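You operate a simulated robot arm through the tools that you are given. There is no shell and no other tool. Be economical: measure what you need, move in short steps, check, and stop when the job is done.

Carry out the task below with a simulated two-armed robot. There is one attempt and no reset: what you move stays moved.

Task
On the right end of the packing table, fold the cloth in half, so that its two short edges meet.
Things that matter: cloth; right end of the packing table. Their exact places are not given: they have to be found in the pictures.

Only the result counts: the job must be done as asked and must still hold three seconds after the hand-in. Knocking over, shifting, dropping, spilling or breaking anything else fails it. Flat cloth is picked up by pressing the open fingertips on it (5 to 10 N) and closing them slowly along it; thin cloth reads only 2 to 8 mm in the jaws.

Robot
Two 7-joint arms with two-finger parallel grippers on one trunk, on a base that drives. Base frame: it is fixed to the floor where the robot stands at the start and does not move with it; the origin is under the middle of the robot, x ahead of it, y to its left, z up; the surface under the hand at the start is at about z = 0.76. Lengths are in m, angles in rad, forces in N, time in s.
The left shoulder is at the start at [0.05, 0.209, 1.196], the right one opposite. With the tool pointing down near the work surface each hand reaches from about 0.1 to 0.88 m from the robot's upright axis, wherever it stands, measured 20 degrees to its own side. Places, roughly: right end of the packing table [0.7, 0, 0.8]. Payload 4.4 kg a hand.
The TCP of each hand is the grasp point between the finger pads, 0.023 m short of the fingertips. In the tool frame z runs along the fingers and y along their closing line. The gripper opens to 0.094 m. The fingers are 0.038 m wide and 0.01 m thick; the gripper's body (0.054 by 0.096 m) begins 0.039 m behind the TCP.
Orientation is told as [roll, pitch, yaw] about the base's x, y, z axes, in that order, counted from this pose: with the fingers straight down and closing along the base's y, the tool's x points along the base's -x, its y along +y and its z along -z.

Tools
- The arms move only by the tool servo_tool. It takes "left_steps", "right_steps" or both (then of equal length, played together; a hand with none holds still); each is a list of rows, each an object (a shift or turn left out is 0, a gripper value left out holds the last) with "dp": the shift along the tool's x, y, z in m, a list of three; "rotation": the turn, a rotation vector about the tool's x, y, z in rad, a list of three; "jaw": the opening, from 0 (shut) to 1 (fully open). In form: [{"dp": [x, y, z], "rotation": [wx, wy, wz], "jaw": jaw}, ...]. A call has 1 to 10 rows; each row is the pose to reach, as a shift and turn from the pose commanded when the call began, along the tool's axes at that moment. Each row takes 0.2 s and may step no farther than 0.05 m and 0.15 rad from the row before; otherwise, or with a gripper value out of range, the whole call is refused. A pose out of reach is approached as far as the arm can. The call stops where the force on the tool passes 40 N (or 10 N more than at its start, if that is more) or the arm is blocked; 0.2 s more then pass. The fingers move at their own pace (about 0.108 m/s each) and stop on an object; they squeeze with about 43 N. The grip force told is the motor's: it shows also when the fingers shut on nothing. Time passes only in rows, and 0.2 s behind the last, so rows that repeat a pose let the fingers close. The reply holds the time, the measured pose of the TCP, the force on the tool along the base axes, the opening and the grip force, in the units named above and with some noise, with the torque about the TCP (base axes, N m) and any sound that the robot's microphone picked up.
- Cameras (640 x 400 px; columns grow to the right, rows downward): "scene" is now at [0.1405, 0.0161, 1.3438]; the picture's right is [0.19, -0.98, 0.00], its down [-0.77, -0.15, -0.62] and it looks along [0.61, 0.12, -0.78] (base axes); focal length 254 px, centre (320, 200). "left" rides on the left gripper at [0.086, -0.016, -0.074] in its tool frame; the picture's right is [0.18, 0.98, 0.00], its down [-0.58, 0.11, -0.81] and it looks along [-0.79, 0.15, 0.59] (tool axes); focal length 243 px, centre (320, 200). "right" rides on the right gripper at [0.086, 0.016, -0.075] in its tool frame; the picture's right is [-0.18, 0.98, 0.00], its down [-0.58, -0.11, -0.81] and it looks along [-0.79, -0.15, 0.59] (tool axes); focal length 243 px, centre (320, 200).
- get_image(camera): a new picture of that camera. The clock stands still meanwhile.
- slide_trunk(by): slides the trunk up (or, below 0, down) by that many m; the arms and the scene camera ride with it, the base frame stays. It gives what a move gives, with no picture.
- steer(legs): drives the robot by 1 to 6 legs, each [ahead, left, turn to the left] in m, m and rad, along the robot's own axes; the way and the turn of a leg run together, so that a leg with both is an arc; at most 1.5 m and 3.142 rad a leg. The arms and the cameras ride along, it lands a little off, and it stops where it bumps. It gives what a move gives.
- pan_tilt(pan, tilt): turns the head with the scene camera to pan (to the left, within 1.396 rad either way) and tilt (down, from -0.506 to 1.204), counted from straight ahead of the robot. It gives what a move gives.
- locate(camera, pixels): for up to 12 pixels [column, row] of the newest picture of that camera ("zoom" is the newest enlarged one), the place [x, y, z] in the base frame of the surface seen there, good to about 0.003 m. The clock stands still meanwhile.
- zoom(camera, box): a new picture of the part [left, top, right, bottom] of that camera's present view, enlarged. The clock stands still meanwhile.
- hand_in(): hands the job in; it is judged then, once.

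Keep the steps short. Do not move on a guess: measure, check each grasp and each placing, and mend mistakes. In all there are 80 turns and 78 pictures (those below and enlarged ones count). Leave the grippers open and the arms clear of the work at the hand-in unless told otherwise, and finish with a single line.

The tools are called after "Request:" as a command line: name --argument value ..., lists and objects as JSON in quotes. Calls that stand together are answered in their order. servo_tool: Moves the arms, as the interface text tells. Its arguments: {"type":"object","properties":{"left_steps":{"type":"array"},"right_steps":{"type":"array"}},"required":[]} The other tools are called the same way: slide_trunk (by) slides the trunk up or down; steer (legs) drives the base; pan_tilt (pan, tilt) turns the head that bears the scene camera; get_image (camera) takes a picture; locate (camera, pixels) gives the place of the surface under pixels of a picture; zoom (camera, box) takes an enlarged picture of a part of a camera's view; hand_in () hands the job in.

At the start:

```text
time: 0.0
left_tcp_pos: [0.456, 0.3534, 0.9595]
left_tool_rot: [0.0, -0.001, -0.001]
left_wrist_force: [-0.3, -1.0, 0.4]
left_moment: [0.02, 0.05, 0.0]
left_grip_width: 0.0938
left_gripper_force: 0.0
right_tcp_pos: [0.6828, -0.187, 0.8937]
right_tool_rot: [0.001, -0.002, -0.001]
right_wrist_force: [-0.3, 0.2, 0.0]
right_moment: [-0.01, 0.0, -0.01]
right_grip_width: 0.0941
right_gripper_force: 0.1
trunk travel left (down, up): [-0.275, 0.288]
robot x, y, heading: [-0.0026, -0.0014, -0.003]
head pan, tilt: [0.188, 0.902]
```

scene: 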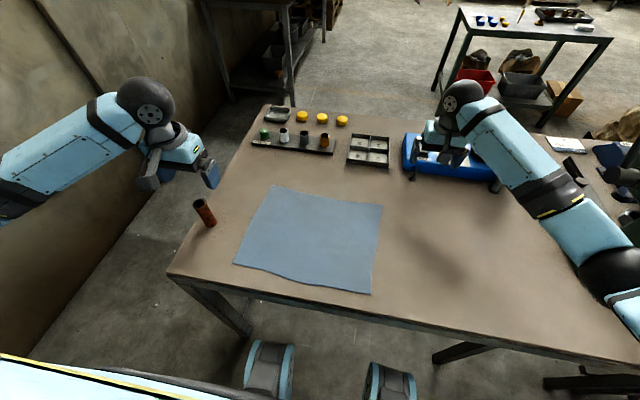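
right: 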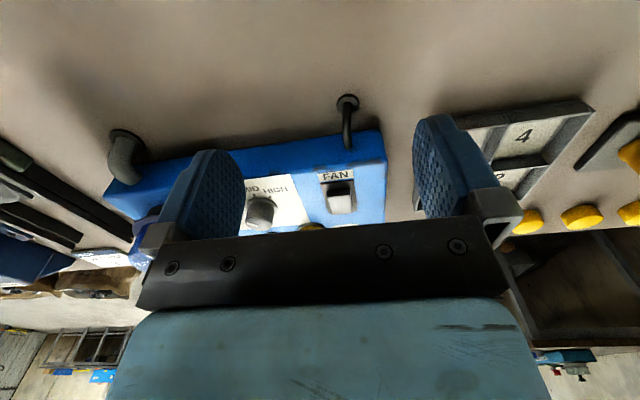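
left: 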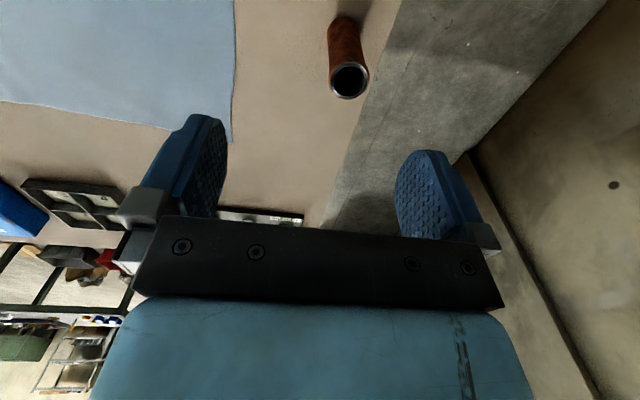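

I see the cloth in the scene picture with corners near (272,186), (382,206), (371,294), (234,264). I measure the corners, edge middles and table around it.

Request:
locate --camera "scene" --pixels '[[273, 187], [381, 206], [370, 292], [236, 263], [328, 196], [376, 250], [300, 280], [255, 225], [312, 235], [400, 250], [205, 212], [333, 150]]'

Request:
zoom --camera "scene" --box '[180, 160, 420, 310]'

```text
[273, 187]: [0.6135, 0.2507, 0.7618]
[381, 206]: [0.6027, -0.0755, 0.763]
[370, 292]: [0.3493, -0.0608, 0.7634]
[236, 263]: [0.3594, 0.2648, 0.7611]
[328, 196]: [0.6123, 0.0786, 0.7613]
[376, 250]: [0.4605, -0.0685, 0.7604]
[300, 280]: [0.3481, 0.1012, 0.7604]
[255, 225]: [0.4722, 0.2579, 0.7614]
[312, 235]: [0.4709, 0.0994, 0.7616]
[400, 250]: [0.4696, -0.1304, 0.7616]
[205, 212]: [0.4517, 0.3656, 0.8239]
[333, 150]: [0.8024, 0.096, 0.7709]
```

```text
2.67 times, centred on (300, 235) of scene
```

zoom: 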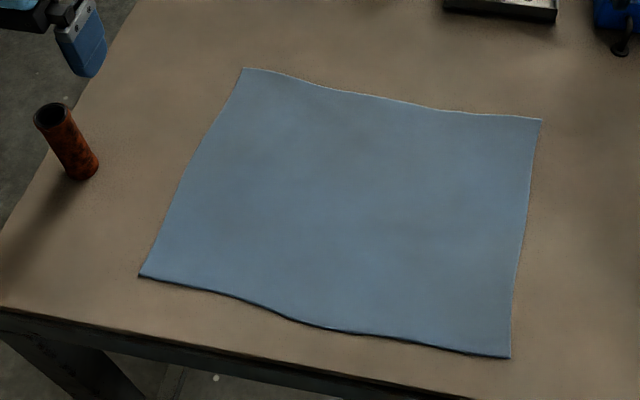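

The short edges are at y≈0.257 (left) and y≈-0.068 (right). I will carry the left edge over to the right. The left hand takes the far corner and the right hand the near one. First I move both at a safe height, keeping clear of the cylinder at (0.45, 0.366).

Request:
servo_tool --left_steps '[{"dp": [-0.03, 0, 0], "jaw": 0.35}, {"dp": [-0.06, 0, 0]}, {"dp": [-0.09, -0.02, 0]}, {"dp": [-0.129, -0.04, 0]}, {"dp": [-0.129, -0.08, 0]}, {"dp": [-0.129, -0.116, 0]}, {"dp": [-0.129, -0.116, 0.04]}, {"dp": [-0.129, -0.116, 0.08]}, {"dp": [-0.129, -0.116, 0.1]}, {"dp": [-0.129, -0.116, 0.1]}]' --right_steps '[{"dp": [0, 0, -0.045], "jaw": 0.35}, {"dp": [0.03, 0.02, -0.07]}, {"dp": [0.07, 0.04, -0.07]}, {"dp": [0.11, 0.06, -0.07]}, {"dp": [0.15, 0.08, -0.07]}, {"dp": [0.19, 0.1, -0.07]}, {"dp": [0.23, 0.12, -0.07]}, {"dp": [0.27, 0.14, -0.07]}, {"dp": [0.293, 0.175, -0.07]}, {"dp": [0.293, 0.22, -0.07]}]'

```text
time: 2.2
left_tcp_pos: [0.5829, 0.2365, 0.8588]
left_tool_rot: [0.0, -0.001, 0.0]
left_wrist_force: [-0.1, -0.4, 0.0]
left_moment: [0.0, -0.01, -0.01]
left_grip_width: 0.0329
left_gripper_force: 0.1
right_tcp_pos: [0.3897, 0.0332, 0.9635]
right_tool_rot: [-0.001, -0.001, -0.003]
right_wrist_force: [0.2, 0.1, 0.7]
right_moment: [-0.02, 0.05, 0.0]
right_grip_width: 0.0329
right_gripper_force: 0.1
trunk travel left (down, up): [-0.275, 0.288]
robot x, y, heading: [-0.0003, -0.0, 0.002]
head pan, tilt: [0.188, 0.902]
```

Both moved cleanly. Now the right hand goes to y≈0.248 and descends to 0.86.

Request:
servo_tool --right_steps '[{"dp": [0, 0.045, 0]}, {"dp": [0, 0.09, 0]}, {"dp": [0, 0.135, 0]}, {"dp": [0, 0.18, 0]}, {"dp": [0, 0.215, 0]}, {"dp": [0, 0.215, 0.04]}, {"dp": [0, 0.215, 0.08]}, {"dp": [0, 0.215, 0.1]}, {"dp": [0, 0.215, 0.1]}]'

Request:
get_image --camera "scene"

Request:
get_image --camera "left"

Request:
get_image --camera "right"

```text
time: 4.2
left_tcp_pos: [0.5837, 0.2355, 0.8602]
left_tool_rot: [-0.001, 0.0, -0.001]
left_wrist_force: [-0.3, -0.4, -0.2]
left_moment: [-0.02, 0.01, 0.01]
left_grip_width: 0.0328
left_gripper_force: 0.1
right_tcp_pos: [0.401, 0.2412, 0.8643]
right_tool_rot: [-0.008, -0.015, -0.009]
right_wrist_force: [-0.5, 0.2, 0.6]
right_moment: [0.0, 0.01, 0.0]
right_grip_width: 0.0329
right_gripper_force: 0.0
trunk travel left (down, up): [-0.275, 0.288]
robot x, y, heading: [0.001, -0.0029, 0.003]
head pan, tilt: [0.188, 0.902]
```

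```text
73 pictures are left
```

scene: 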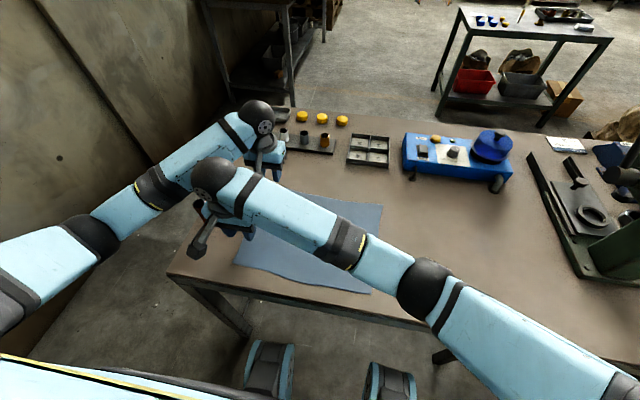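

```text
72 pictures are left
```

left: 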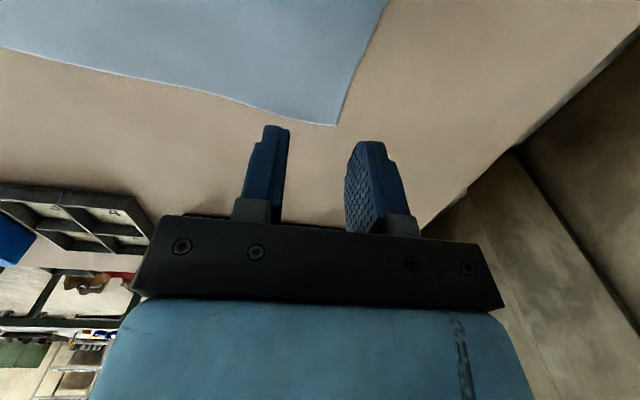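

```text
71 pictures are left
```

right: 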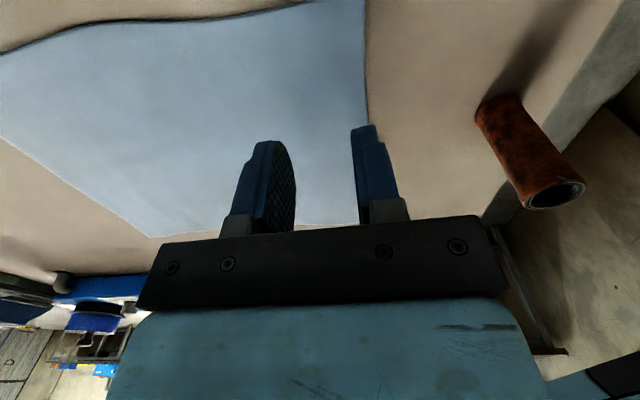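

The right hand reads 1 cm off its commanded place. I let it settle one row while commanding a small descent, to see if it is limited.

Request:
servo_tool --right_steps '[{"dp": [0, 0, 0.01]}, {"dp": [0, 0, 0.02]}, {"dp": [0, 0, 0.03]}, {"dp": [0, 0, 0.03]}]'

```text
time: 5.4
left_tcp_pos: [0.5831, 0.2364, 0.8587]
left_tool_rot: [0.0, 0.0, 0.0]
left_wrist_force: [0.0, -0.5, -0.6]
left_moment: [-0.04, -0.03, 0.0]
left_grip_width: 0.0329
left_gripper_force: 0.1
right_tcp_pos: [0.4139, 0.2306, 0.8331]
right_tool_rot: [-0.022, -0.03, -0.025]
right_wrist_force: [-0.5, -0.3, 0.0]
right_moment: [0.0, 0.0, -0.01]
right_grip_width: 0.033
right_gripper_force: 0.1
trunk travel left (down, up): [-0.275, 0.288]
robot x, y, heading: [0.0011, 0.0001, -0.003]
head pan, tilt: [0.188, 0.902]
stopped in row 4 (right hand): the arm was blocked; the commanded pose is now the measured one
```

The right arm is at a limit there. I lift both hands and check how much room the base has to the left.

Request:
servo_tool --left_steps '[{"dp": [0, 0, -0.045]}, {"dp": [0, 0, -0.09]}, {"dp": [0, 0, -0.09]}, {"dp": [0, 0, -0.09]}]' --right_steps '[{"dp": [0, 0, -0.045]}, {"dp": [0, -0.04, -0.09]}, {"dp": [0, -0.08, -0.12]}, {"dp": [0, -0.1, -0.12]}]'

Request:
locate --camera "scene" --pixels '[[60, 330], [100, 300], [30, 180], [150, 100], [20, 280], [160, 150]]'

```text
refused: row 2 steps farther than a row can; nothing moved
```

```text
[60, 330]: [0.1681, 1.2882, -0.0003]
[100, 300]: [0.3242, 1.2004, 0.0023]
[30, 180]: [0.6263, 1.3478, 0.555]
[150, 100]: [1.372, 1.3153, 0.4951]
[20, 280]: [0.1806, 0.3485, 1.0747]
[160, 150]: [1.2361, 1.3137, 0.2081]
```

The wall is at y≈1.3, so there is plenty of room. I lift again with shorter rows.

Request:
servo_tool --left_steps '[{"dp": [0, 0, -0.045]}, {"dp": [0, 0, -0.09]}, {"dp": [0, 0, -0.09]}, {"dp": [0, 0, -0.09]}]' --right_steps '[{"dp": [0, 0, -0.045]}, {"dp": [0, -0.02, -0.085]}, {"dp": [0, -0.06, -0.11]}, {"dp": [0, -0.1, -0.12]}]'

Request:
steer --legs '[[-0.06, 0, 0], [0, 0.12, 0]]'

Request:
get_image --camera "scene"

```text
time: 6.4
left_tcp_pos: [0.5852, 0.2357, 0.9495]
left_tool_rot: [-0.001, 0.0, 0.0]
left_wrist_force: [0.5, -0.9, 0.4]
left_moment: [-0.02, 0.01, 0.03]
left_grip_width: 0.0328
left_gripper_force: 0.0
right_tcp_pos: [0.4058, 0.1367, 0.9584]
right_tool_rot: [-0.017, -0.028, -0.019]
right_wrist_force: [0.2, -0.2, -0.7]
right_moment: [-0.01, 0.03, 0.0]
right_grip_width: 0.0332
right_gripper_force: 0.0
trunk travel left (down, up): [-0.275, 0.288]
robot x, y, heading: [0.0011, -0.0007, 0.001]
head pan, tilt: [0.188, 0.902]
```

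```text
time: 8.7
left_tcp_pos: [0.5227, 0.3543, 0.9481]
left_tool_rot: [0.001, -0.002, 0.001]
left_wrist_force: [0.2, 0.6, -0.6]
left_moment: [0.01, 0.0, 0.02]
left_grip_width: 0.0329
left_gripper_force: 0.0
right_tcp_pos: [0.3485, 0.2543, 0.9575]
right_tool_rot: [-0.02, -0.028, -0.021]
right_wrist_force: [0.1, 0.6, -0.2]
right_moment: [-0.03, -0.01, -0.01]
right_grip_width: 0.0327
right_gripper_force: 0.0
trunk travel left (down, up): [-0.275, 0.288]
robot x, y, heading: [-0.0613, 0.1223, 0.002]
head pan, tilt: [0.188, 0.902]
```

```text
70 pictures are left
```

scene: 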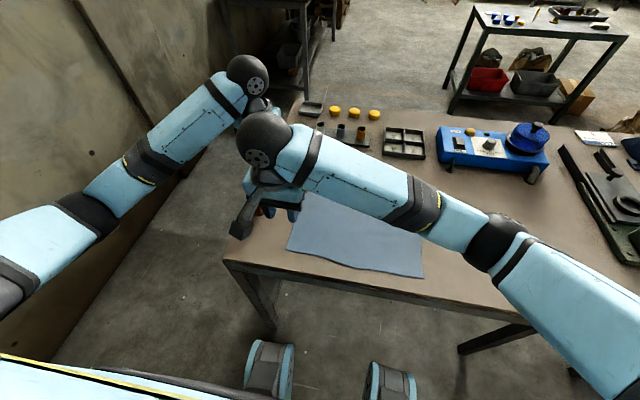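

The drive landed well. Now I bring both hands above the grasp places again, left (0.585, 0.237) and right (0.39, 0.248), and straighten the right hand.

Request:
servo_tool --left_steps '[{"dp": [-0.03, -0.03, 0]}, {"dp": [-0.062, -0.06, 0]}, {"dp": [-0.062, -0.1, 0]}, {"dp": [-0.062, -0.117, 0.03]}, {"dp": [-0.062, -0.117, 0.07]}, {"dp": [-0.062, -0.117, 0.088]}, {"dp": [-0.062, -0.117, 0.088]}]' --right_steps '[{"dp": [-0.02, -0.006, 0], "rotation": [-0.02, 0.028, -0.021]}, {"dp": [-0.0415, -0.006, 0], "rotation": [-0.02, 0.028, -0.021]}, {"dp": [-0.0415, -0.006, 0.03], "rotation": [-0.02, 0.028, -0.021]}, {"dp": [-0.0415, -0.006, 0.06], "rotation": [-0.02, 0.028, -0.021]}, {"dp": [-0.0415, -0.006, 0.09], "rotation": [-0.02, 0.028, -0.021]}, {"dp": [-0.0415, -0.006, 0.095], "rotation": [-0.02, 0.028, -0.021]}, {"dp": [-0.0415, -0.006, 0.095], "rotation": [-0.02, 0.028, -0.021]}]'

```text
time: 10.3
left_tcp_pos: [0.5864, 0.2356, 0.8601]
left_tool_rot: [0.0, 0.0, 0.0]
left_wrist_force: [0.2, -0.2, -0.1]
left_moment: [-0.01, -0.02, -0.01]
left_grip_width: 0.0331
left_gripper_force: 0.0
right_tcp_pos: [0.3911, 0.2461, 0.8624]
right_tool_rot: [0.002, 0.0, 0.001]
right_wrist_force: [-0.7, -0.1, 0.3]
right_moment: [0.02, 0.03, -0.01]
right_grip_width: 0.033
right_gripper_force: 0.0
trunk travel left (down, up): [-0.275, 0.288]
robot x, y, heading: [-0.0559, 0.1218, 0.003]
head pan, tilt: [0.188, 0.902]
```

Both arrived. I descend to TCP z≈0.790 (fingertips ~6 mm above the cloth) and look.

Request:
servo_tool --left_steps '[{"dp": [0, 0, 0.035]}, {"dp": [0, 0, 0.07]}, {"dp": [0, 0, 0.07]}]' --right_steps '[{"dp": [0, 0, 0.035]}, {"dp": [0, 0, 0.072]}, {"dp": [0, 0, 0.072]}]'

Request:
get_image --camera "left"

Request:
get_image --camera "right"

```text
time: 11.1
left_tcp_pos: [0.5872, 0.2353, 0.7882]
left_tool_rot: [0.0, 0.0, 0.001]
left_wrist_force: [-0.7, -0.2, -1.0]
left_moment: [0.0, 0.0, -0.01]
left_grip_width: 0.0327
left_gripper_force: 0.1
right_tcp_pos: [0.391, 0.247, 0.7919]
right_tool_rot: [0.002, 0.0, 0.001]
right_wrist_force: [0.2, -0.1, -0.5]
right_moment: [-0.02, 0.0, -0.03]
right_grip_width: 0.0329
right_gripper_force: 0.1
trunk travel left (down, up): [-0.275, 0.288]
robot x, y, heading: [-0.0593, 0.1164, 0.002]
head pan, tilt: [0.188, 0.902]
```

```text
69 pictures are left
```

left: 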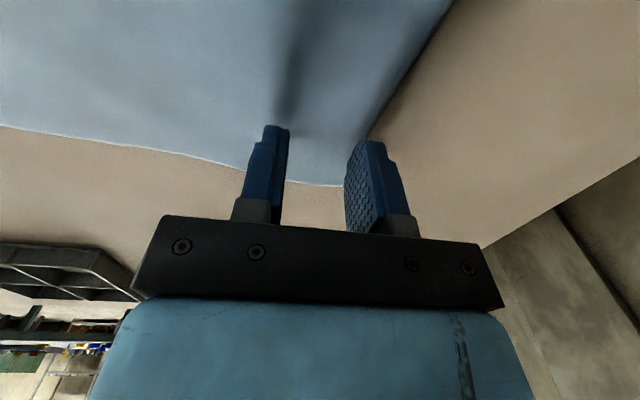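

```text
68 pictures are left
```

right: 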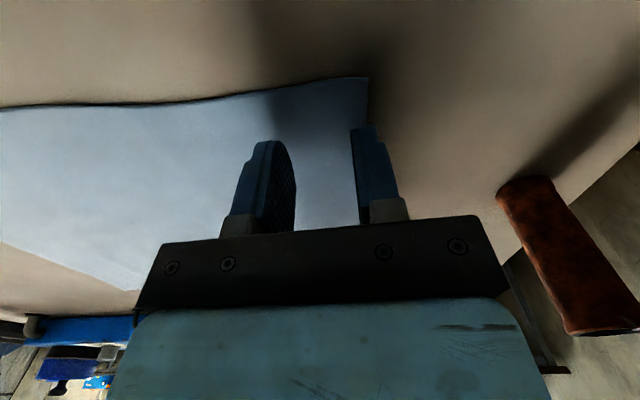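

The cloth's edge lies just at the inner face of each outer finger. I shift both hands 5 mm inward (−y) and lower until there is contact.

Request:
servo_tool --left_steps '[{"dp": [0, -0.005, 0]}, {"dp": [0, -0.005, 0.003]}, {"dp": [0, -0.005, 0.005]}, {"dp": [0, -0.005, 0.005]}]' --right_steps '[{"dp": [0, -0.005, 0]}, {"dp": [0, -0.005, 0.004]}, {"dp": [0, -0.005, 0.008]}, {"dp": [0, -0.005, 0.008]}]'

```text
time: 12.1
left_tcp_pos: [0.5863, 0.2328, 0.7869]
left_tool_rot: [0.0, 0.001, 0.001]
left_wrist_force: [0.2, -0.2, 0.5]
left_moment: [-0.01, 0.0, -0.01]
left_grip_width: 0.0329
left_gripper_force: 0.0
right_tcp_pos: [0.3908, 0.2422, 0.7833]
right_tool_rot: [0.003, 0.001, 0.001]
right_wrist_force: [0.5, -0.4, 8.0]
right_moment: [0.04, 0.02, 0.01]
right_grip_width: 0.0326
right_gripper_force: 0.1
trunk travel left (down, up): [-0.275, 0.288]
robot x, y, heading: [-0.0618, 0.1159, -0.004]
head pan, tilt: [0.188, 0.902]
```

The right hand presses with 8 N. The left one is not yet in contact at 0.787, so I lower it by small steps.

Request:
servo_tool --left_steps '[{"dp": [0, 0, 0.0015]}, {"dp": [0, 0, 0.003]}, {"dp": [0, 0, 0.003]}]'

```text
time: 12.9
left_tcp_pos: [0.5865, 0.2325, 0.7855]
left_tool_rot: [0.001, -0.004, 0.0]
left_wrist_force: [-1.9, 1.0, 11.6]
left_moment: [0.22, 0.05, 0.04]
left_grip_width: 0.033
left_gripper_force: 0.2
right_tcp_pos: [0.3909, 0.2416, 0.7849]
right_tool_rot: [0.002, -0.002, 0.0]
right_wrist_force: [2.4, 1.7, 7.5]
right_moment: [0.13, -0.01, -0.03]
right_grip_width: 0.0332
right_gripper_force: 0.2
trunk travel left (down, up): [-0.275, 0.288]
robot x, y, heading: [-0.0569, 0.1172, 0.002]
head pan, tilt: [0.188, 0.902]
```

The left presses at 11.6 N and the right at 7.5 N. I ease the left by 0.5 mm and close both slowly.

Request:
servo_tool --left_steps '[{"dp": [0, 0, -0.0005], "jaw": 0.3}, {"dp": [0, 0, -0.0005], "jaw": 0.25}, {"dp": [0, 0, -0.0005], "jaw": 0.2}, {"dp": [0, 0, -0.0005], "jaw": 0.16}, {"dp": [0, 0, -0.0005], "jaw": 0.12}, {"dp": [0, 0, -0.0005], "jaw": 0.08}, {"dp": [0, 0, -0.0005], "jaw": 0.04}, {"dp": [0, 0, -0.0005], "jaw": 0.0}, {"dp": [0, 0, -0.0005], "jaw": 0.0}]' --right_steps '[{"jaw": 0.3}, {"jaw": 0.25}, {"jaw": 0.2}, {"jaw": 0.16}, {"jaw": 0.12}, {"jaw": 0.08}, {"jaw": 0.04}, {"jaw": 0.0}, {"jaw": 0.0}]'

Request:
get_image --camera "left"

Request:
get_image --camera "right"

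```text
time: 14.9
left_tcp_pos: [0.586, 0.2323, 0.7851]
left_tool_rot: [-0.001, 0.0, -0.001]
left_wrist_force: [-1.9, -2.5, 11.3]
left_moment: [0.04, 0.04, 0.0]
left_grip_width: 0.0022
left_gripper_force: 43.4
right_tcp_pos: [0.3909, 0.2419, 0.7845]
right_tool_rot: [0.002, -0.002, 0.002]
right_wrist_force: [1.9, 1.0, 8.0]
right_moment: [0.08, -0.01, 0.01]
right_grip_width: 0.0021
right_gripper_force: 43.2
trunk travel left (down, up): [-0.275, 0.288]
robot x, y, heading: [-0.0628, 0.1173, 0.0]
head pan, tilt: [0.188, 0.902]
```

```text
67 pictures are left
```

left: 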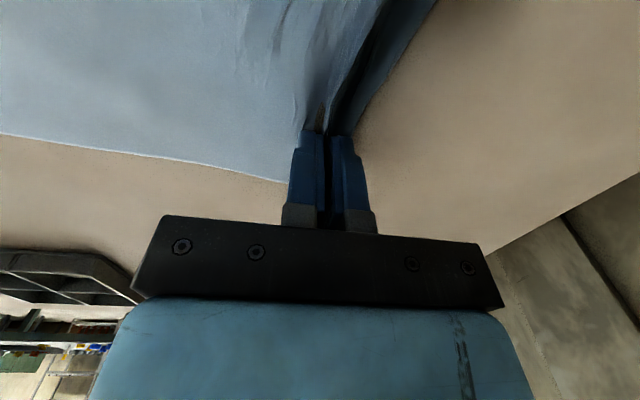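

```text
66 pictures are left
```

right: 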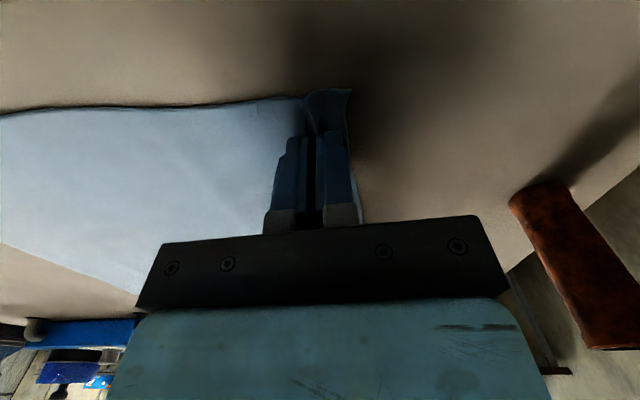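

Both pinched a ridge of cloth (2.2 mm in the jaws). I lift both 4 cm and check that the cloth comes with them.

Request:
servo_tool --left_steps '[{"dp": [0, 0, -0.01]}, {"dp": [0, 0, -0.02]}, {"dp": [0, -0.005, -0.03]}, {"dp": [0, -0.01, -0.04]}]' --right_steps '[{"dp": [0, 0, -0.01]}, {"dp": [0, 0, -0.02]}, {"dp": [0, -0.005, -0.03]}, {"dp": [0, -0.01, -0.04]}]'

Request:
get_image --camera "left"

Request:
get_image --camera "right"

Request:
get_image --camera "scene"

```text
time: 15.9
left_tcp_pos: [0.5865, 0.2219, 0.8227]
left_tool_rot: [-0.001, 0.001, 0.0]
left_wrist_force: [-1.0, 0.3, 0.1]
left_moment: [0.0, 0.01, 0.0]
left_grip_width: 0.0018
left_gripper_force: 42.8
right_tcp_pos: [0.3909, 0.2311, 0.8237]
right_tool_rot: [0.003, 0.0, 0.0]
right_wrist_force: [0.0, 0.1, 0.2]
right_moment: [-0.02, -0.02, 0.03]
right_grip_width: 0.0019
right_gripper_force: 42.8
trunk travel left (down, up): [-0.275, 0.288]
robot x, y, heading: [-0.0612, 0.1169, 0.001]
head pan, tilt: [0.188, 0.902]
```

```text
65 pictures are left
```

left: 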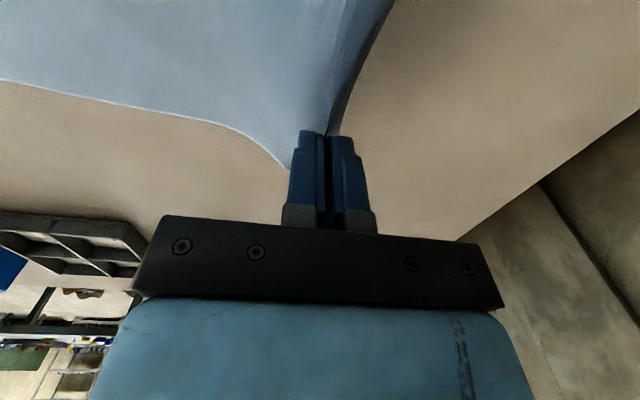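

```text
64 pictures are left
```

right: 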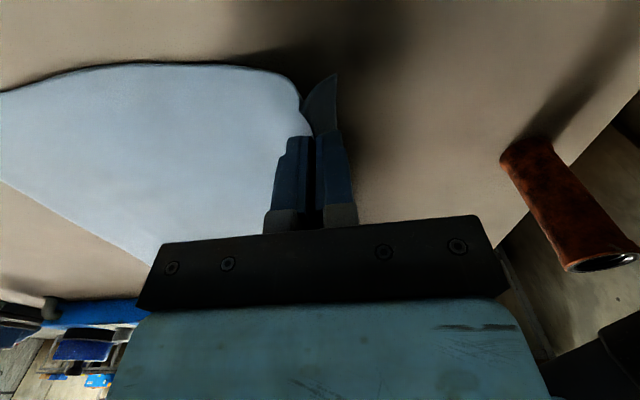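

```text
63 pictures are left
```

scene: 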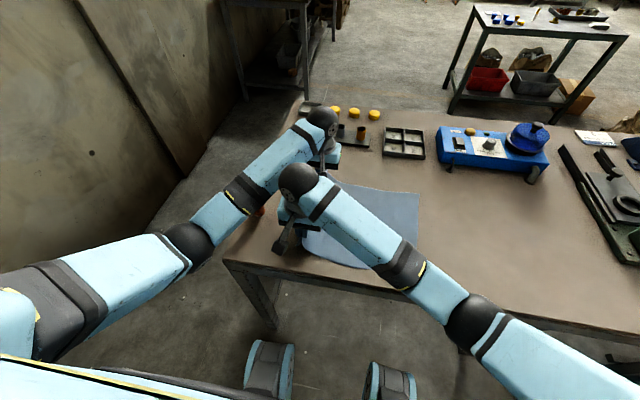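

Both hold securely, but the bite is about 2 cm deep, which leaves a flap that would fold the edge under when laid over. I set it back and open, to regrasp with a smaller bite right at the edge.

Request:
servo_tool --left_steps '[{"dp": [0, 0.005, 0.01]}, {"dp": [0, 0.01, 0.02]}, {"dp": [0, 0.01, 0.03]}, {"dp": [0, 0.01, 0.036]}, {"dp": [0, 0.01, 0.036], "jaw": 0.2}, {"dp": [0, 0.01, 0.036], "jaw": 0.4}, {"dp": [0, 0.01, 0.036], "jaw": 0.4}, {"dp": [0, 0.01, 0.0], "jaw": 0.4}, {"dp": [0, 0.01, -0.03], "jaw": 0.4}]' --right_steps '[{"dp": [0, 0.005, 0.01]}, {"dp": [0, 0.01, 0.02]}, {"dp": [0, 0.01, 0.03]}, {"dp": [0, 0.01, 0.037]}, {"dp": [0, 0.01, 0.037], "jaw": 0.2}, {"dp": [0, 0.01, 0.037], "jaw": 0.4}, {"dp": [0, 0.01, 0.037], "jaw": 0.4}, {"dp": [0, 0.01, 0.0], "jaw": 0.4}, {"dp": [0, 0.01, -0.03], "jaw": 0.4}]'

Request:
get_image --camera "left"

Request:
get_image --camera "right"

```text
time: 17.9
left_tcp_pos: [0.5874, 0.2309, 0.8516]
left_tool_rot: [0.002, 0.002, -0.001]
left_wrist_force: [-0.1, -0.3, -0.3]
left_moment: [0.01, 0.01, -0.02]
left_grip_width: 0.0376
left_gripper_force: 0.0
right_tcp_pos: [0.3917, 0.2396, 0.8548]
right_tool_rot: [0.002, 0.003, 0.0]
right_wrist_force: [0.6, 0.9, -0.6]
right_moment: [0.02, 0.0, 0.01]
right_grip_width: 0.0376
right_gripper_force: 0.1
trunk travel left (down, up): [-0.275, 0.288]
robot x, y, heading: [-0.0584, 0.1201, 0.003]
head pan, tilt: [0.188, 0.902]
```

```text
62 pictures are left
```

left: 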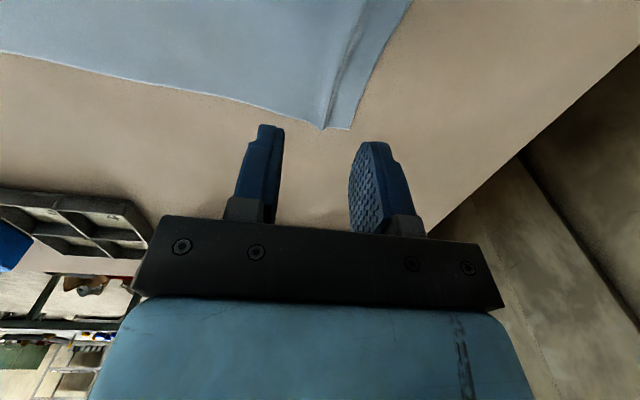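

```text
61 pictures are left
```

right: 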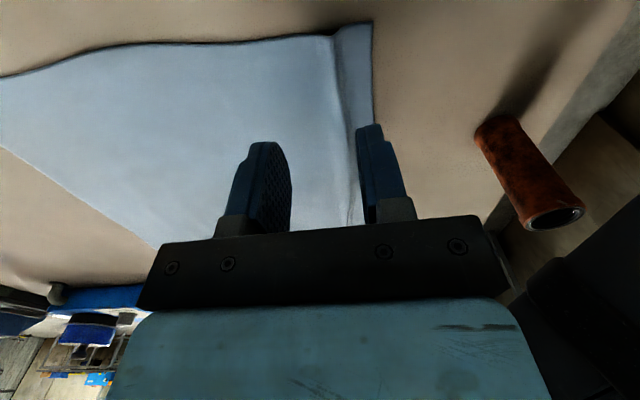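

The cloth relaxed flat again apart from a light ridge 2 cm in. I measure where the edge is now.

Request:
locate --camera "left" --pixels '[[347, 127], [322, 128], [365, 90], [345, 90]]'

Request:
locate --camera "right" --pixels '[[370, 25], [335, 38], [371, 90], [371, 115], [352, 130]]'

```text
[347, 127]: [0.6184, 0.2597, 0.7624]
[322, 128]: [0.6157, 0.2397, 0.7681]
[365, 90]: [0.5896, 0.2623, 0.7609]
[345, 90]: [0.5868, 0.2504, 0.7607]
```

```text
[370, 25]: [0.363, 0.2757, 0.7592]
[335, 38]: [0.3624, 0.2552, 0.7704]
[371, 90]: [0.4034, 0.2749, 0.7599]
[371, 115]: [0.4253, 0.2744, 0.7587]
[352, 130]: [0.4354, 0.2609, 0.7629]
```

Edge now at y≈0.262 (left hand) and 0.275 (right hand). I take jaws opened 16 mm, centred 7 mm inside the edge, and go down to just above contact.

Request:
servo_tool --left_steps '[{"dp": [0, 0.024, 0], "jaw": 0.17}, {"dp": [0, 0.024, 0.03]}, {"dp": [0, 0.024, 0.06]}, {"dp": [0, 0.024, 0.064]}, {"dp": [0, 0.024, 0.064]}]' --right_steps '[{"dp": [0, 0.0284, 0], "jaw": 0.17}, {"dp": [0, 0.0284, 0.03]}, {"dp": [0, 0.0284, 0.06]}, {"dp": [0, 0.0284, 0.068]}, {"dp": [0, 0.0284, 0.068]}]'

Request:
get_image --camera "left"

Request:
get_image --camera "right"

```text
time: 18.4
left_tcp_pos: [0.5885, 0.2601, 0.8368]
left_tool_rot: [0.007, 0.003, 0.01]
left_wrist_force: [0.9, -0.3, -0.3]
left_moment: [0.03, 0.03, 0.01]
left_grip_width: 0.0159
left_gripper_force: 0.1
right_tcp_pos: [0.39, 0.2702, 0.8439]
right_tool_rot: [0.007, -0.001, 0.005]
right_wrist_force: [-2.7, -4.9, 0.5]
right_moment: [0.39, -0.27, 0.03]
right_grip_width: 0.0161
right_gripper_force: 0.1
trunk travel left (down, up): [-0.275, 0.288]
robot x, y, heading: [-0.0611, 0.1201, 0.005]
head pan, tilt: [0.188, 0.902]
stopped in row 2 (right hand): the force on the tool passed its limit at 55 N (the readings are from after the stop); the commanded pose is now the measured one
```

```text
60 pictures are left
```

left: 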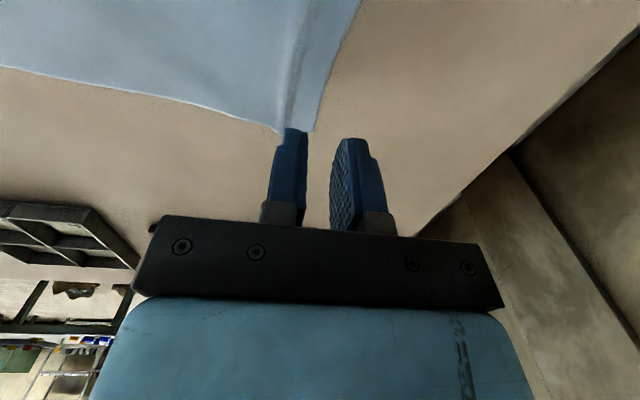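

```text
59 pictures are left
```

right: 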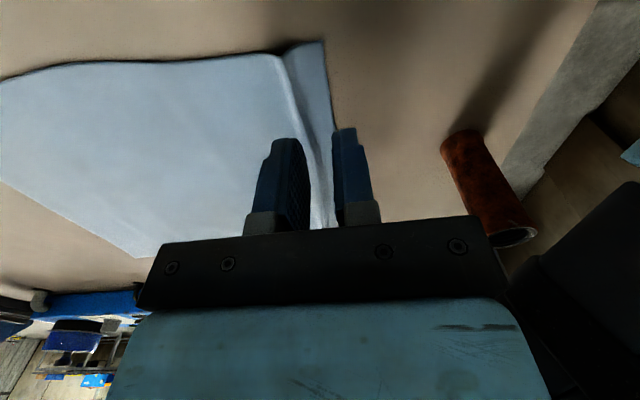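

The right hand hit something (55 N), probably the left arm's wrist. I look at the scene.

Request:
get_image --camera "scene"

Request:
zoom --camera "scene" --box '[220, 90, 430, 280]'

Request:
locate --camera "right" --pixels '[[462, 140], [515, 237], [560, 240], [630, 260], [540, 330]]'

```text
58 pictures are left
```

scene: 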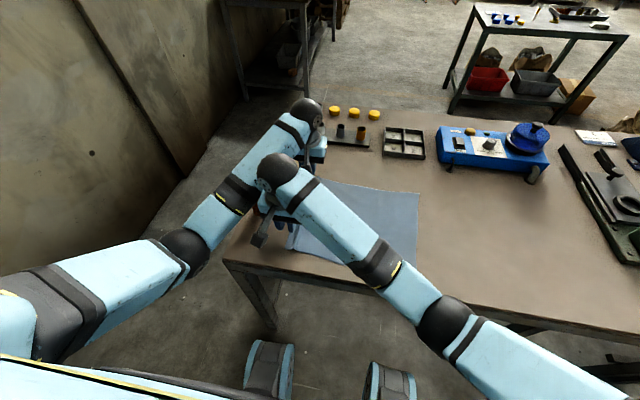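

```text
2.11 times, centred on (325, 185) of scene
```

zoom: 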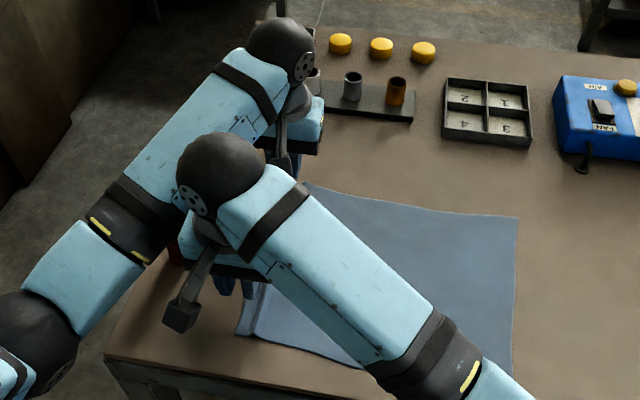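

```text
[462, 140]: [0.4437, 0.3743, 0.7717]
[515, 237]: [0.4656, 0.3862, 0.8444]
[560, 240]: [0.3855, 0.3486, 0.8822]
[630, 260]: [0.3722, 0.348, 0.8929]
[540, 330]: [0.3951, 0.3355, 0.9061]
```

The left forearm touches the right wrist: both cannot stand at this edge at once. So I go one after the other: the left hand withdraws up and outward, the right takes its corner and lifts it inward, then the left takes the far corner. First I part the arms.

Request:
servo_tool --left_steps '[{"dp": [0, 0, 0]}, {"dp": [0, 0.01, -0.03]}, {"dp": [0, 0.03, -0.06]}, {"dp": [0, 0.06, -0.09]}, {"dp": [0, 0.08, -0.11]}, {"dp": [0, 0.09, -0.12]}]' --right_steps '[{"dp": [0, -0.03, 0]}, {"dp": [0, -0.03, 0]}, {"dp": [0, -0.03, 0]}, {"dp": [0, -0.03, 0]}, {"dp": [0, -0.03, 0]}, {"dp": [0, -0.03, 0]}]'

Request:
get_image --camera "scene"

Request:
get_image --camera "right"

```text
time: 19.8
left_tcp_pos: [0.5885, 0.3509, 0.9569]
left_tool_rot: [0.007, 0.004, 0.008]
left_wrist_force: [0.1, 0.1, -0.4]
left_moment: [0.02, -0.03, -0.02]
left_grip_width: 0.0159
left_gripper_force: 0.1
right_tcp_pos: [0.3901, 0.2401, 0.843]
right_tool_rot: [0.005, -0.002, 0.003]
right_wrist_force: [0.2, 0.6, -0.1]
right_moment: [0.04, 0.01, 0.0]
right_grip_width: 0.0159
right_gripper_force: 0.0
trunk travel left (down, up): [-0.275, 0.288]
robot x, y, heading: [-0.061, 0.1213, 0.005]
head pan, tilt: [0.188, 0.902]
```

```text
56 pictures are left
```

scene: 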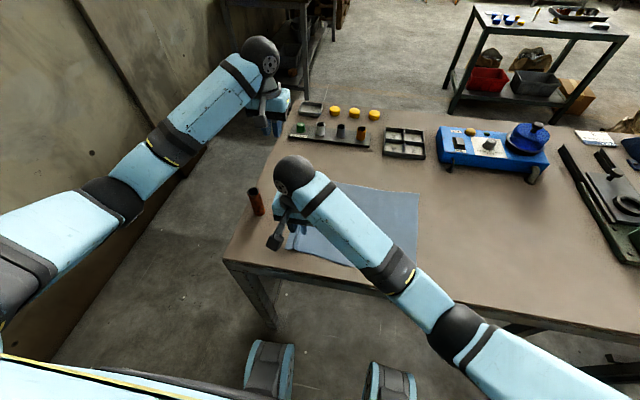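

```text
55 pictures are left
```

right: 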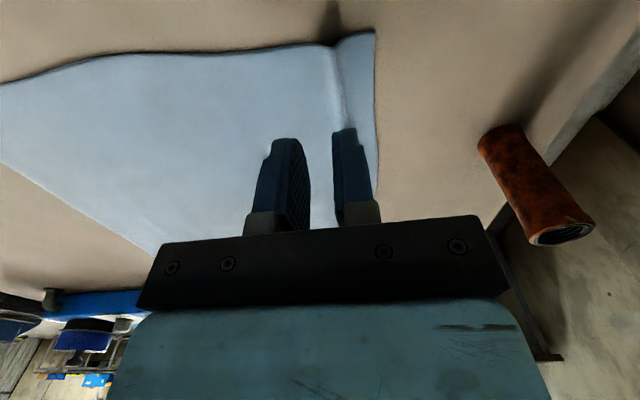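

Parted; the cylinder stands. I remeasure the edge and the cylinder.

Request:
locate --camera "right" --pixels '[[373, 35], [376, 90], [377, 140], [377, 170], [338, 42], [342, 100]]'

Request:
locate --camera "scene" --pixels '[[256, 200], [416, 230], [418, 194], [413, 264], [320, 185], [332, 184]]'

```text
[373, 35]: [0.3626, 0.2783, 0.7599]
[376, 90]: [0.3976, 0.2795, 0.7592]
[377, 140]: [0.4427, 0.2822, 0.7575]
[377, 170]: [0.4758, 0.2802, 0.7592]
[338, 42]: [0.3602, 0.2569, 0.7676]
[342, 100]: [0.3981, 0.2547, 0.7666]
```

```text
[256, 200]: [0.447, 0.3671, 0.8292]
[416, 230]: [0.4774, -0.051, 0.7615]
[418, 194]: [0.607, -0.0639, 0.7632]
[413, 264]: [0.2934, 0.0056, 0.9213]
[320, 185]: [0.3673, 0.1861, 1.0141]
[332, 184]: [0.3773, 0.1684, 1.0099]
```

Cloth spans y≈−0.055…0.279 now; the cylinder is unmoved. The right hand goes to y=0.272 and just above the table.

Request:
servo_tool --right_steps '[{"dp": [0, 0.02, 0]}, {"dp": [0, 0.032, 0.015]}, {"dp": [0, 0.032, 0.035]}, {"dp": [0, 0.032, 0.054]}, {"dp": [0, 0.032, 0.056]}, {"dp": [0, 0.032, 0.056]}]'

Request:
get_image --camera "right"

```text
time: 21.2
left_tcp_pos: [0.588, 0.3507, 0.9575]
left_tool_rot: [0.006, 0.004, 0.01]
left_wrist_force: [0.5, 0.3, -0.1]
left_moment: [-0.01, 0.0, 0.01]
left_grip_width: 0.0161
left_gripper_force: 0.2
right_tcp_pos: [0.4038, 0.2626, 0.7891]
right_tool_rot: [-0.008, -0.023, -0.006]
right_wrist_force: [-0.2, 0.1, 0.5]
right_moment: [0.03, 0.0, 0.0]
right_grip_width: 0.016
right_gripper_force: 0.2
trunk travel left (down, up): [-0.275, 0.288]
robot x, y, heading: [-0.062, 0.1184, 0.001]
head pan, tilt: [0.188, 0.902]
```

```text
54 pictures are left
```

right: 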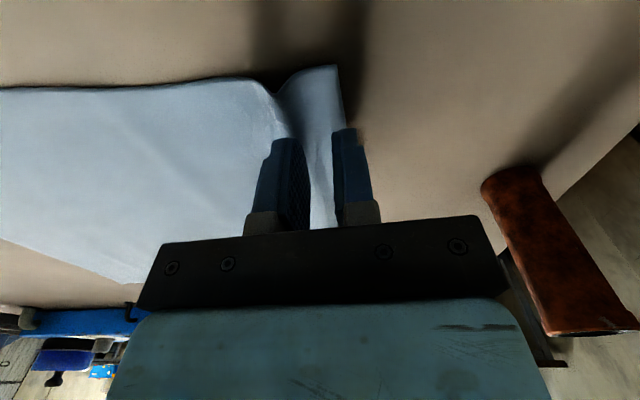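

The right arm is again at its limit (stands 1 cm off). I raise it and drive the base 6 cm more to the left and 3 cm back.

Request:
servo_tool --right_steps '[{"dp": [0, -0.01, -0.03]}, {"dp": [0, -0.02, -0.07]}, {"dp": [0, -0.03, -0.11]}, {"dp": [0, -0.03, -0.13]}]'

Request:
steer --legs '[[-0.03, 0.06, 0]]'

Request:
get_image --camera "scene"

```text
time: 22.2
left_tcp_pos: [0.5874, 0.3504, 0.9564]
left_tool_rot: [0.007, 0.004, 0.009]
left_wrist_force: [-0.3, 0.5, -0.1]
left_moment: [0.01, 0.01, 0.02]
left_grip_width: 0.016
left_gripper_force: 0.1
right_tcp_pos: [0.3892, 0.2438, 0.9166]
right_tool_rot: [0.005, -0.002, 0.005]
right_wrist_force: [-0.2, 0.0, 0.1]
right_moment: [-0.02, 0.01, 0.01]
right_grip_width: 0.0159
right_gripper_force: 0.0
trunk travel left (down, up): [-0.275, 0.288]
robot x, y, heading: [-0.0625, 0.1173, -0.004]
head pan, tilt: [0.188, 0.902]
```

```text
time: 23.4
left_tcp_pos: [0.5587, 0.4114, 0.9576]
left_tool_rot: [0.004, 0.004, 0.008]
left_wrist_force: [0.4, -0.4, 0.5]
left_moment: [-0.02, -0.01, -0.03]
left_grip_width: 0.0161
left_gripper_force: 0.1
right_tcp_pos: [0.3606, 0.3045, 0.9171]
right_tool_rot: [0.005, -0.002, 0.005]
right_wrist_force: [0.1, -0.3, 0.0]
right_moment: [-0.02, -0.02, -0.01]
right_grip_width: 0.0158
right_gripper_force: 0.1
trunk travel left (down, up): [-0.275, 0.288]
robot x, y, heading: [-0.0903, 0.1771, 0.001]
head pan, tilt: [0.188, 0.902]
```

```text
53 pictures are left
```

scene: 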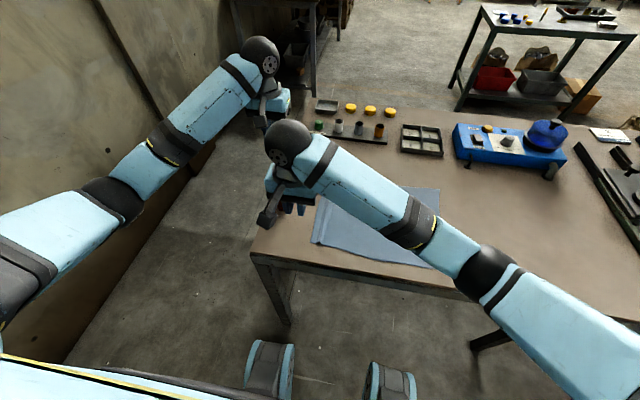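

Drive fine. The right hand goes over the near corner at (0.388, 0.262, 0.85) and I measure the edge.

Request:
servo_tool --right_steps '[{"dp": [-0.015, -0.03, 0]}, {"dp": [-0.0275, -0.042, 0.02]}, {"dp": [-0.0275, -0.042, 0.06]}, {"dp": [-0.0275, -0.042, 0.065]}]'

Request:
get_image --camera "right"

```text
time: 24.4
left_tcp_pos: [0.5589, 0.4121, 0.9566]
left_tool_rot: [0.003, 0.004, 0.011]
left_wrist_force: [-0.3, 0.0, -0.4]
left_moment: [0.02, 0.02, -0.01]
left_grip_width: 0.016
left_gripper_force: 0.1
right_tcp_pos: [0.3886, 0.2609, 0.8505]
right_tool_rot: [0.005, -0.001, 0.004]
right_wrist_force: [0.6, -0.2, 1.0]
right_moment: [-0.03, -0.02, 0.02]
right_grip_width: 0.0161
right_gripper_force: 0.0
trunk travel left (down, up): [-0.275, 0.288]
robot x, y, heading: [-0.0895, 0.1791, -0.002]
head pan, tilt: [0.188, 0.902]
```

```text
52 pictures are left
```

right: 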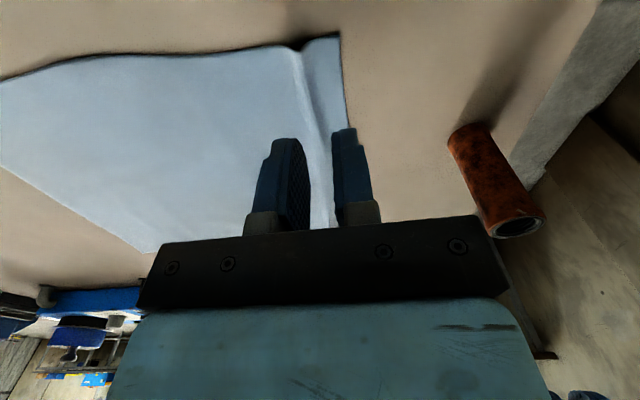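

Request:
locate --camera "right" --pixels '[[340, 40], [342, 65], [346, 95], [349, 125], [303, 50], [315, 100], [480, 130]]'

```text
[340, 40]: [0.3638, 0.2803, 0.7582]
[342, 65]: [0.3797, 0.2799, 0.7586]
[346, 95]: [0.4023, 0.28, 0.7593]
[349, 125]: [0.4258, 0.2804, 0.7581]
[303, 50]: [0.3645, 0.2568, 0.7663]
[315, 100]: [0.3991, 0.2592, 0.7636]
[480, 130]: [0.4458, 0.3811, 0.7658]
```

Edge at y=0.280. I go to y=0.273 and descend to 0.787.

Request:
servo_tool --right_steps '[{"dp": [0, 0.012, 0.02]}, {"dp": [0, 0.012, 0.045]}, {"dp": [0, 0.012, 0.0625]}, {"dp": [0, 0.012, 0.064]}, {"dp": [0, 0.012, 0.064]}]'

Request:
get_image --camera "right"

```text
time: 25.6
left_tcp_pos: [0.5593, 0.4118, 0.9572]
left_tool_rot: [0.006, 0.003, 0.008]
left_wrist_force: [0.2, 0.1, -0.6]
left_moment: [0.03, 0.02, -0.02]
left_grip_width: 0.0163
left_gripper_force: 0.1
right_tcp_pos: [0.3901, 0.2735, 0.7878]
right_tool_rot: [0.005, -0.001, 0.005]
right_wrist_force: [0.0, -0.5, 0.3]
right_moment: [-0.01, -0.01, -0.01]
right_grip_width: 0.0161
right_gripper_force: 0.0
trunk travel left (down, up): [-0.275, 0.288]
robot x, y, heading: [-0.0874, 0.176, 0.003]
head pan, tilt: [0.188, 0.902]
```

```text
51 pictures are left
```

right: 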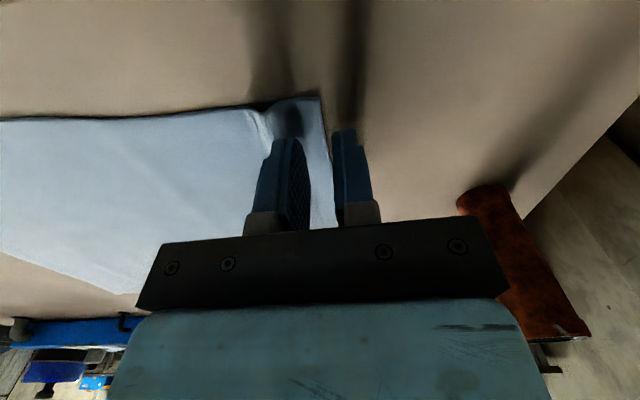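

The edge sits at the inner face of the outer finger. I press down until 5–10 N.

Request:
servo_tool --right_steps '[{"dp": [0, 0, 0.002]}, {"dp": [0, 0, 0.004]}, {"dp": [0, 0, 0.004]}]'

```text
time: 26.4
left_tcp_pos: [0.5586, 0.4107, 0.957]
left_tool_rot: [0.005, 0.003, 0.008]
left_wrist_force: [-0.7, 0.6, -0.6]
left_moment: [0.03, 0.0, 0.0]
left_grip_width: 0.016
left_gripper_force: 0.1
right_tcp_pos: [0.3889, 0.2738, 0.7851]
right_tool_rot: [0.005, -0.002, 0.002]
right_wrist_force: [-0.1, -0.1, 1.9]
right_moment: [-0.04, 0.02, -0.01]
right_grip_width: 0.0163
right_gripper_force: 0.1
trunk travel left (down, up): [-0.275, 0.288]
robot x, y, heading: [-0.0888, 0.1798, 0.003]
head pan, tilt: [0.188, 0.902]
```

Just touching (1.9 N); 1.2 mm more, then a slow close.

Request:
servo_tool --right_steps '[{"dp": [0, 0, 0.0012]}, {"dp": [0, 0, 0.0012], "jaw": 0.14}, {"dp": [0, 0, 0.0012], "jaw": 0.11}, {"dp": [0, 0, 0.0012], "jaw": 0.08}, {"dp": [0, 0, 0.0012], "jaw": 0.05}, {"dp": [0, 0, 0.0012], "jaw": 0.02}, {"dp": [0, 0, 0.0012], "jaw": 0.0}, {"dp": [0, 0, 0.0012], "jaw": 0.0}]'

Request:
get_image --camera "right"

```text
time: 28.2
left_tcp_pos: [0.5567, 0.4107, 0.9581]
left_tool_rot: [0.006, 0.002, 0.009]
left_wrist_force: [-1.1, 0.0, -1.1]
left_moment: [-0.01, 0.0, 0.01]
left_grip_width: 0.016
left_gripper_force: 0.1
right_tcp_pos: [0.3894, 0.2739, 0.784]
right_tool_rot: [0.008, -0.004, 0.003]
right_wrist_force: [4.5, -2.0, 27.7]
right_moment: [-0.13, 0.33, 0.03]
right_grip_width: 0.0033
right_gripper_force: 43.2
trunk travel left (down, up): [-0.275, 0.288]
robot x, y, heading: [-0.0868, 0.1785, -0.003]
head pan, tilt: [0.188, 0.902]
```

```text
50 pictures are left
```

right: 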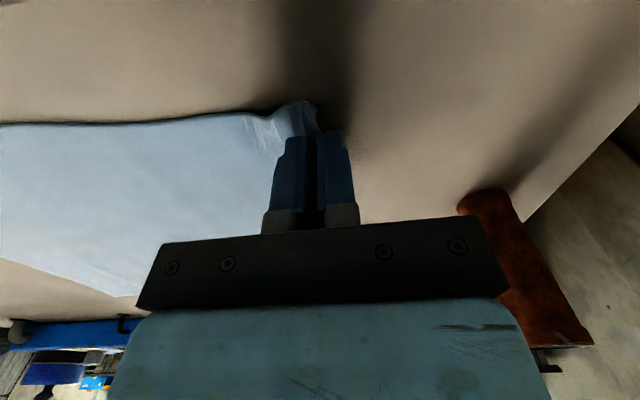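

Edge pinched, 3.3 mm in the jaws. I lift 4 cm and carry it 5 cm inward, then look.

Request:
servo_tool --right_steps '[{"dp": [0, 0, -0.01]}, {"dp": [0, -0.005, -0.02]}, {"dp": [0, -0.015, -0.03]}, {"dp": [0, -0.03, -0.04]}, {"dp": [0, -0.045, -0.05]}, {"dp": [0, -0.06, -0.055]}]'

Request:
get_image --camera "right"

Request:
get_image --camera "scene"

```text
time: 29.6
left_tcp_pos: [0.5578, 0.4113, 0.9572]
left_tool_rot: [0.005, 0.004, 0.01]
left_wrist_force: [-0.4, -0.5, 0.0]
left_moment: [0.03, -0.01, 0.0]
left_grip_width: 0.0163
left_gripper_force: 0.0
right_tcp_pos: [0.3903, 0.213, 0.8391]
right_tool_rot: [0.004, 0.0, 0.007]
right_wrist_force: [0.2, -0.4, 0.8]
right_moment: [0.0, -0.04, 0.0]
right_grip_width: 0.0015
right_gripper_force: 42.9
trunk travel left (down, up): [-0.275, 0.288]
robot x, y, heading: [-0.0904, 0.1764, -0.003]
head pan, tilt: [0.188, 0.902]
```

```text
49 pictures are left
```

right: 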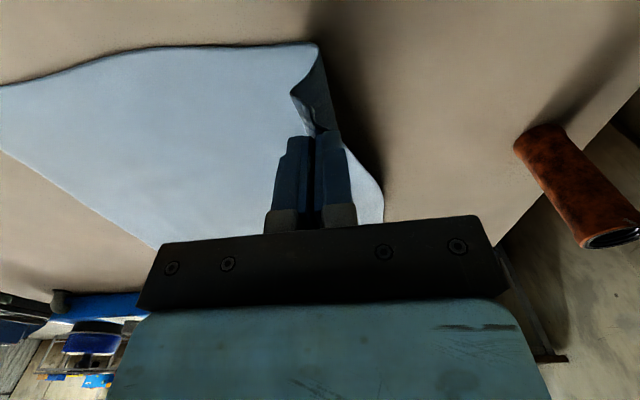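

```text
48 pictures are left
```

scene: 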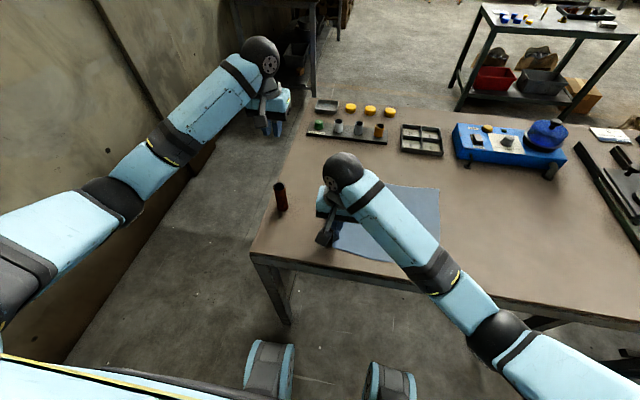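

The right hand holds the near corner. Now the left hand goes above the far corner, at (0.586, 0.255, 0.85), well clear of the cylinder.

Request:
servo_tool --left_steps '[{"dp": [-0.028, -0.03, 0]}, {"dp": [-0.028, -0.07, 0]}, {"dp": [-0.028, -0.11, 0]}, {"dp": [-0.028, -0.15, 0]}, {"dp": [-0.028, -0.156, 0.035]}, {"dp": [-0.028, -0.156, 0.07]}, {"dp": [-0.028, -0.156, 0.105]}, {"dp": [-0.028, -0.156, 0.105]}]'

Request:
get_image --camera "left"

```text
time: 31.4
left_tcp_pos: [0.5875, 0.2571, 0.8504]
left_tool_rot: [0.005, 0.002, 0.009]
left_wrist_force: [0.6, -0.2, 0.1]
left_moment: [-0.03, 0.0, -0.02]
left_grip_width: 0.0161
left_gripper_force: 0.0
right_tcp_pos: [0.3889, 0.2135, 0.8396]
right_tool_rot: [0.006, -0.002, 0.004]
right_wrist_force: [0.3, 0.6, 0.6]
right_moment: [-0.03, -0.04, -0.01]
right_grip_width: 0.0012
right_gripper_force: 43.3
trunk travel left (down, up): [-0.275, 0.288]
robot x, y, heading: [-0.0906, 0.1791, -0.0]
head pan, tilt: [0.188, 0.902]
```

```text
47 pictures are left
```

left: 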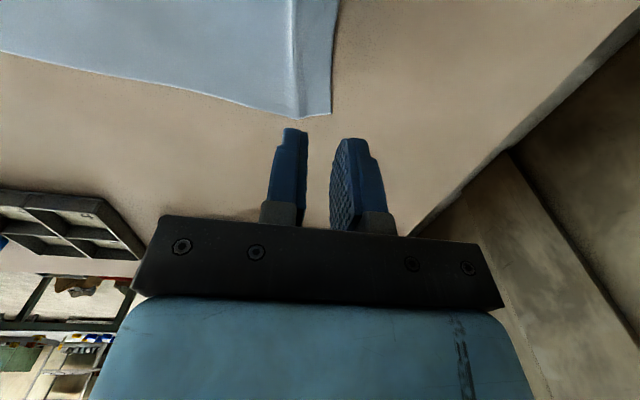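

Request:
locate --camera "left" --pixels '[[329, 112], [332, 90], [334, 60], [336, 20], [296, 116]]'

```text
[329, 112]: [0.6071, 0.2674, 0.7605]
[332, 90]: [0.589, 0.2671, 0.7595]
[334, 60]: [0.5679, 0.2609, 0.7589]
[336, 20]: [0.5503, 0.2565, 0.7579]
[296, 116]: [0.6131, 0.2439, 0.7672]
```

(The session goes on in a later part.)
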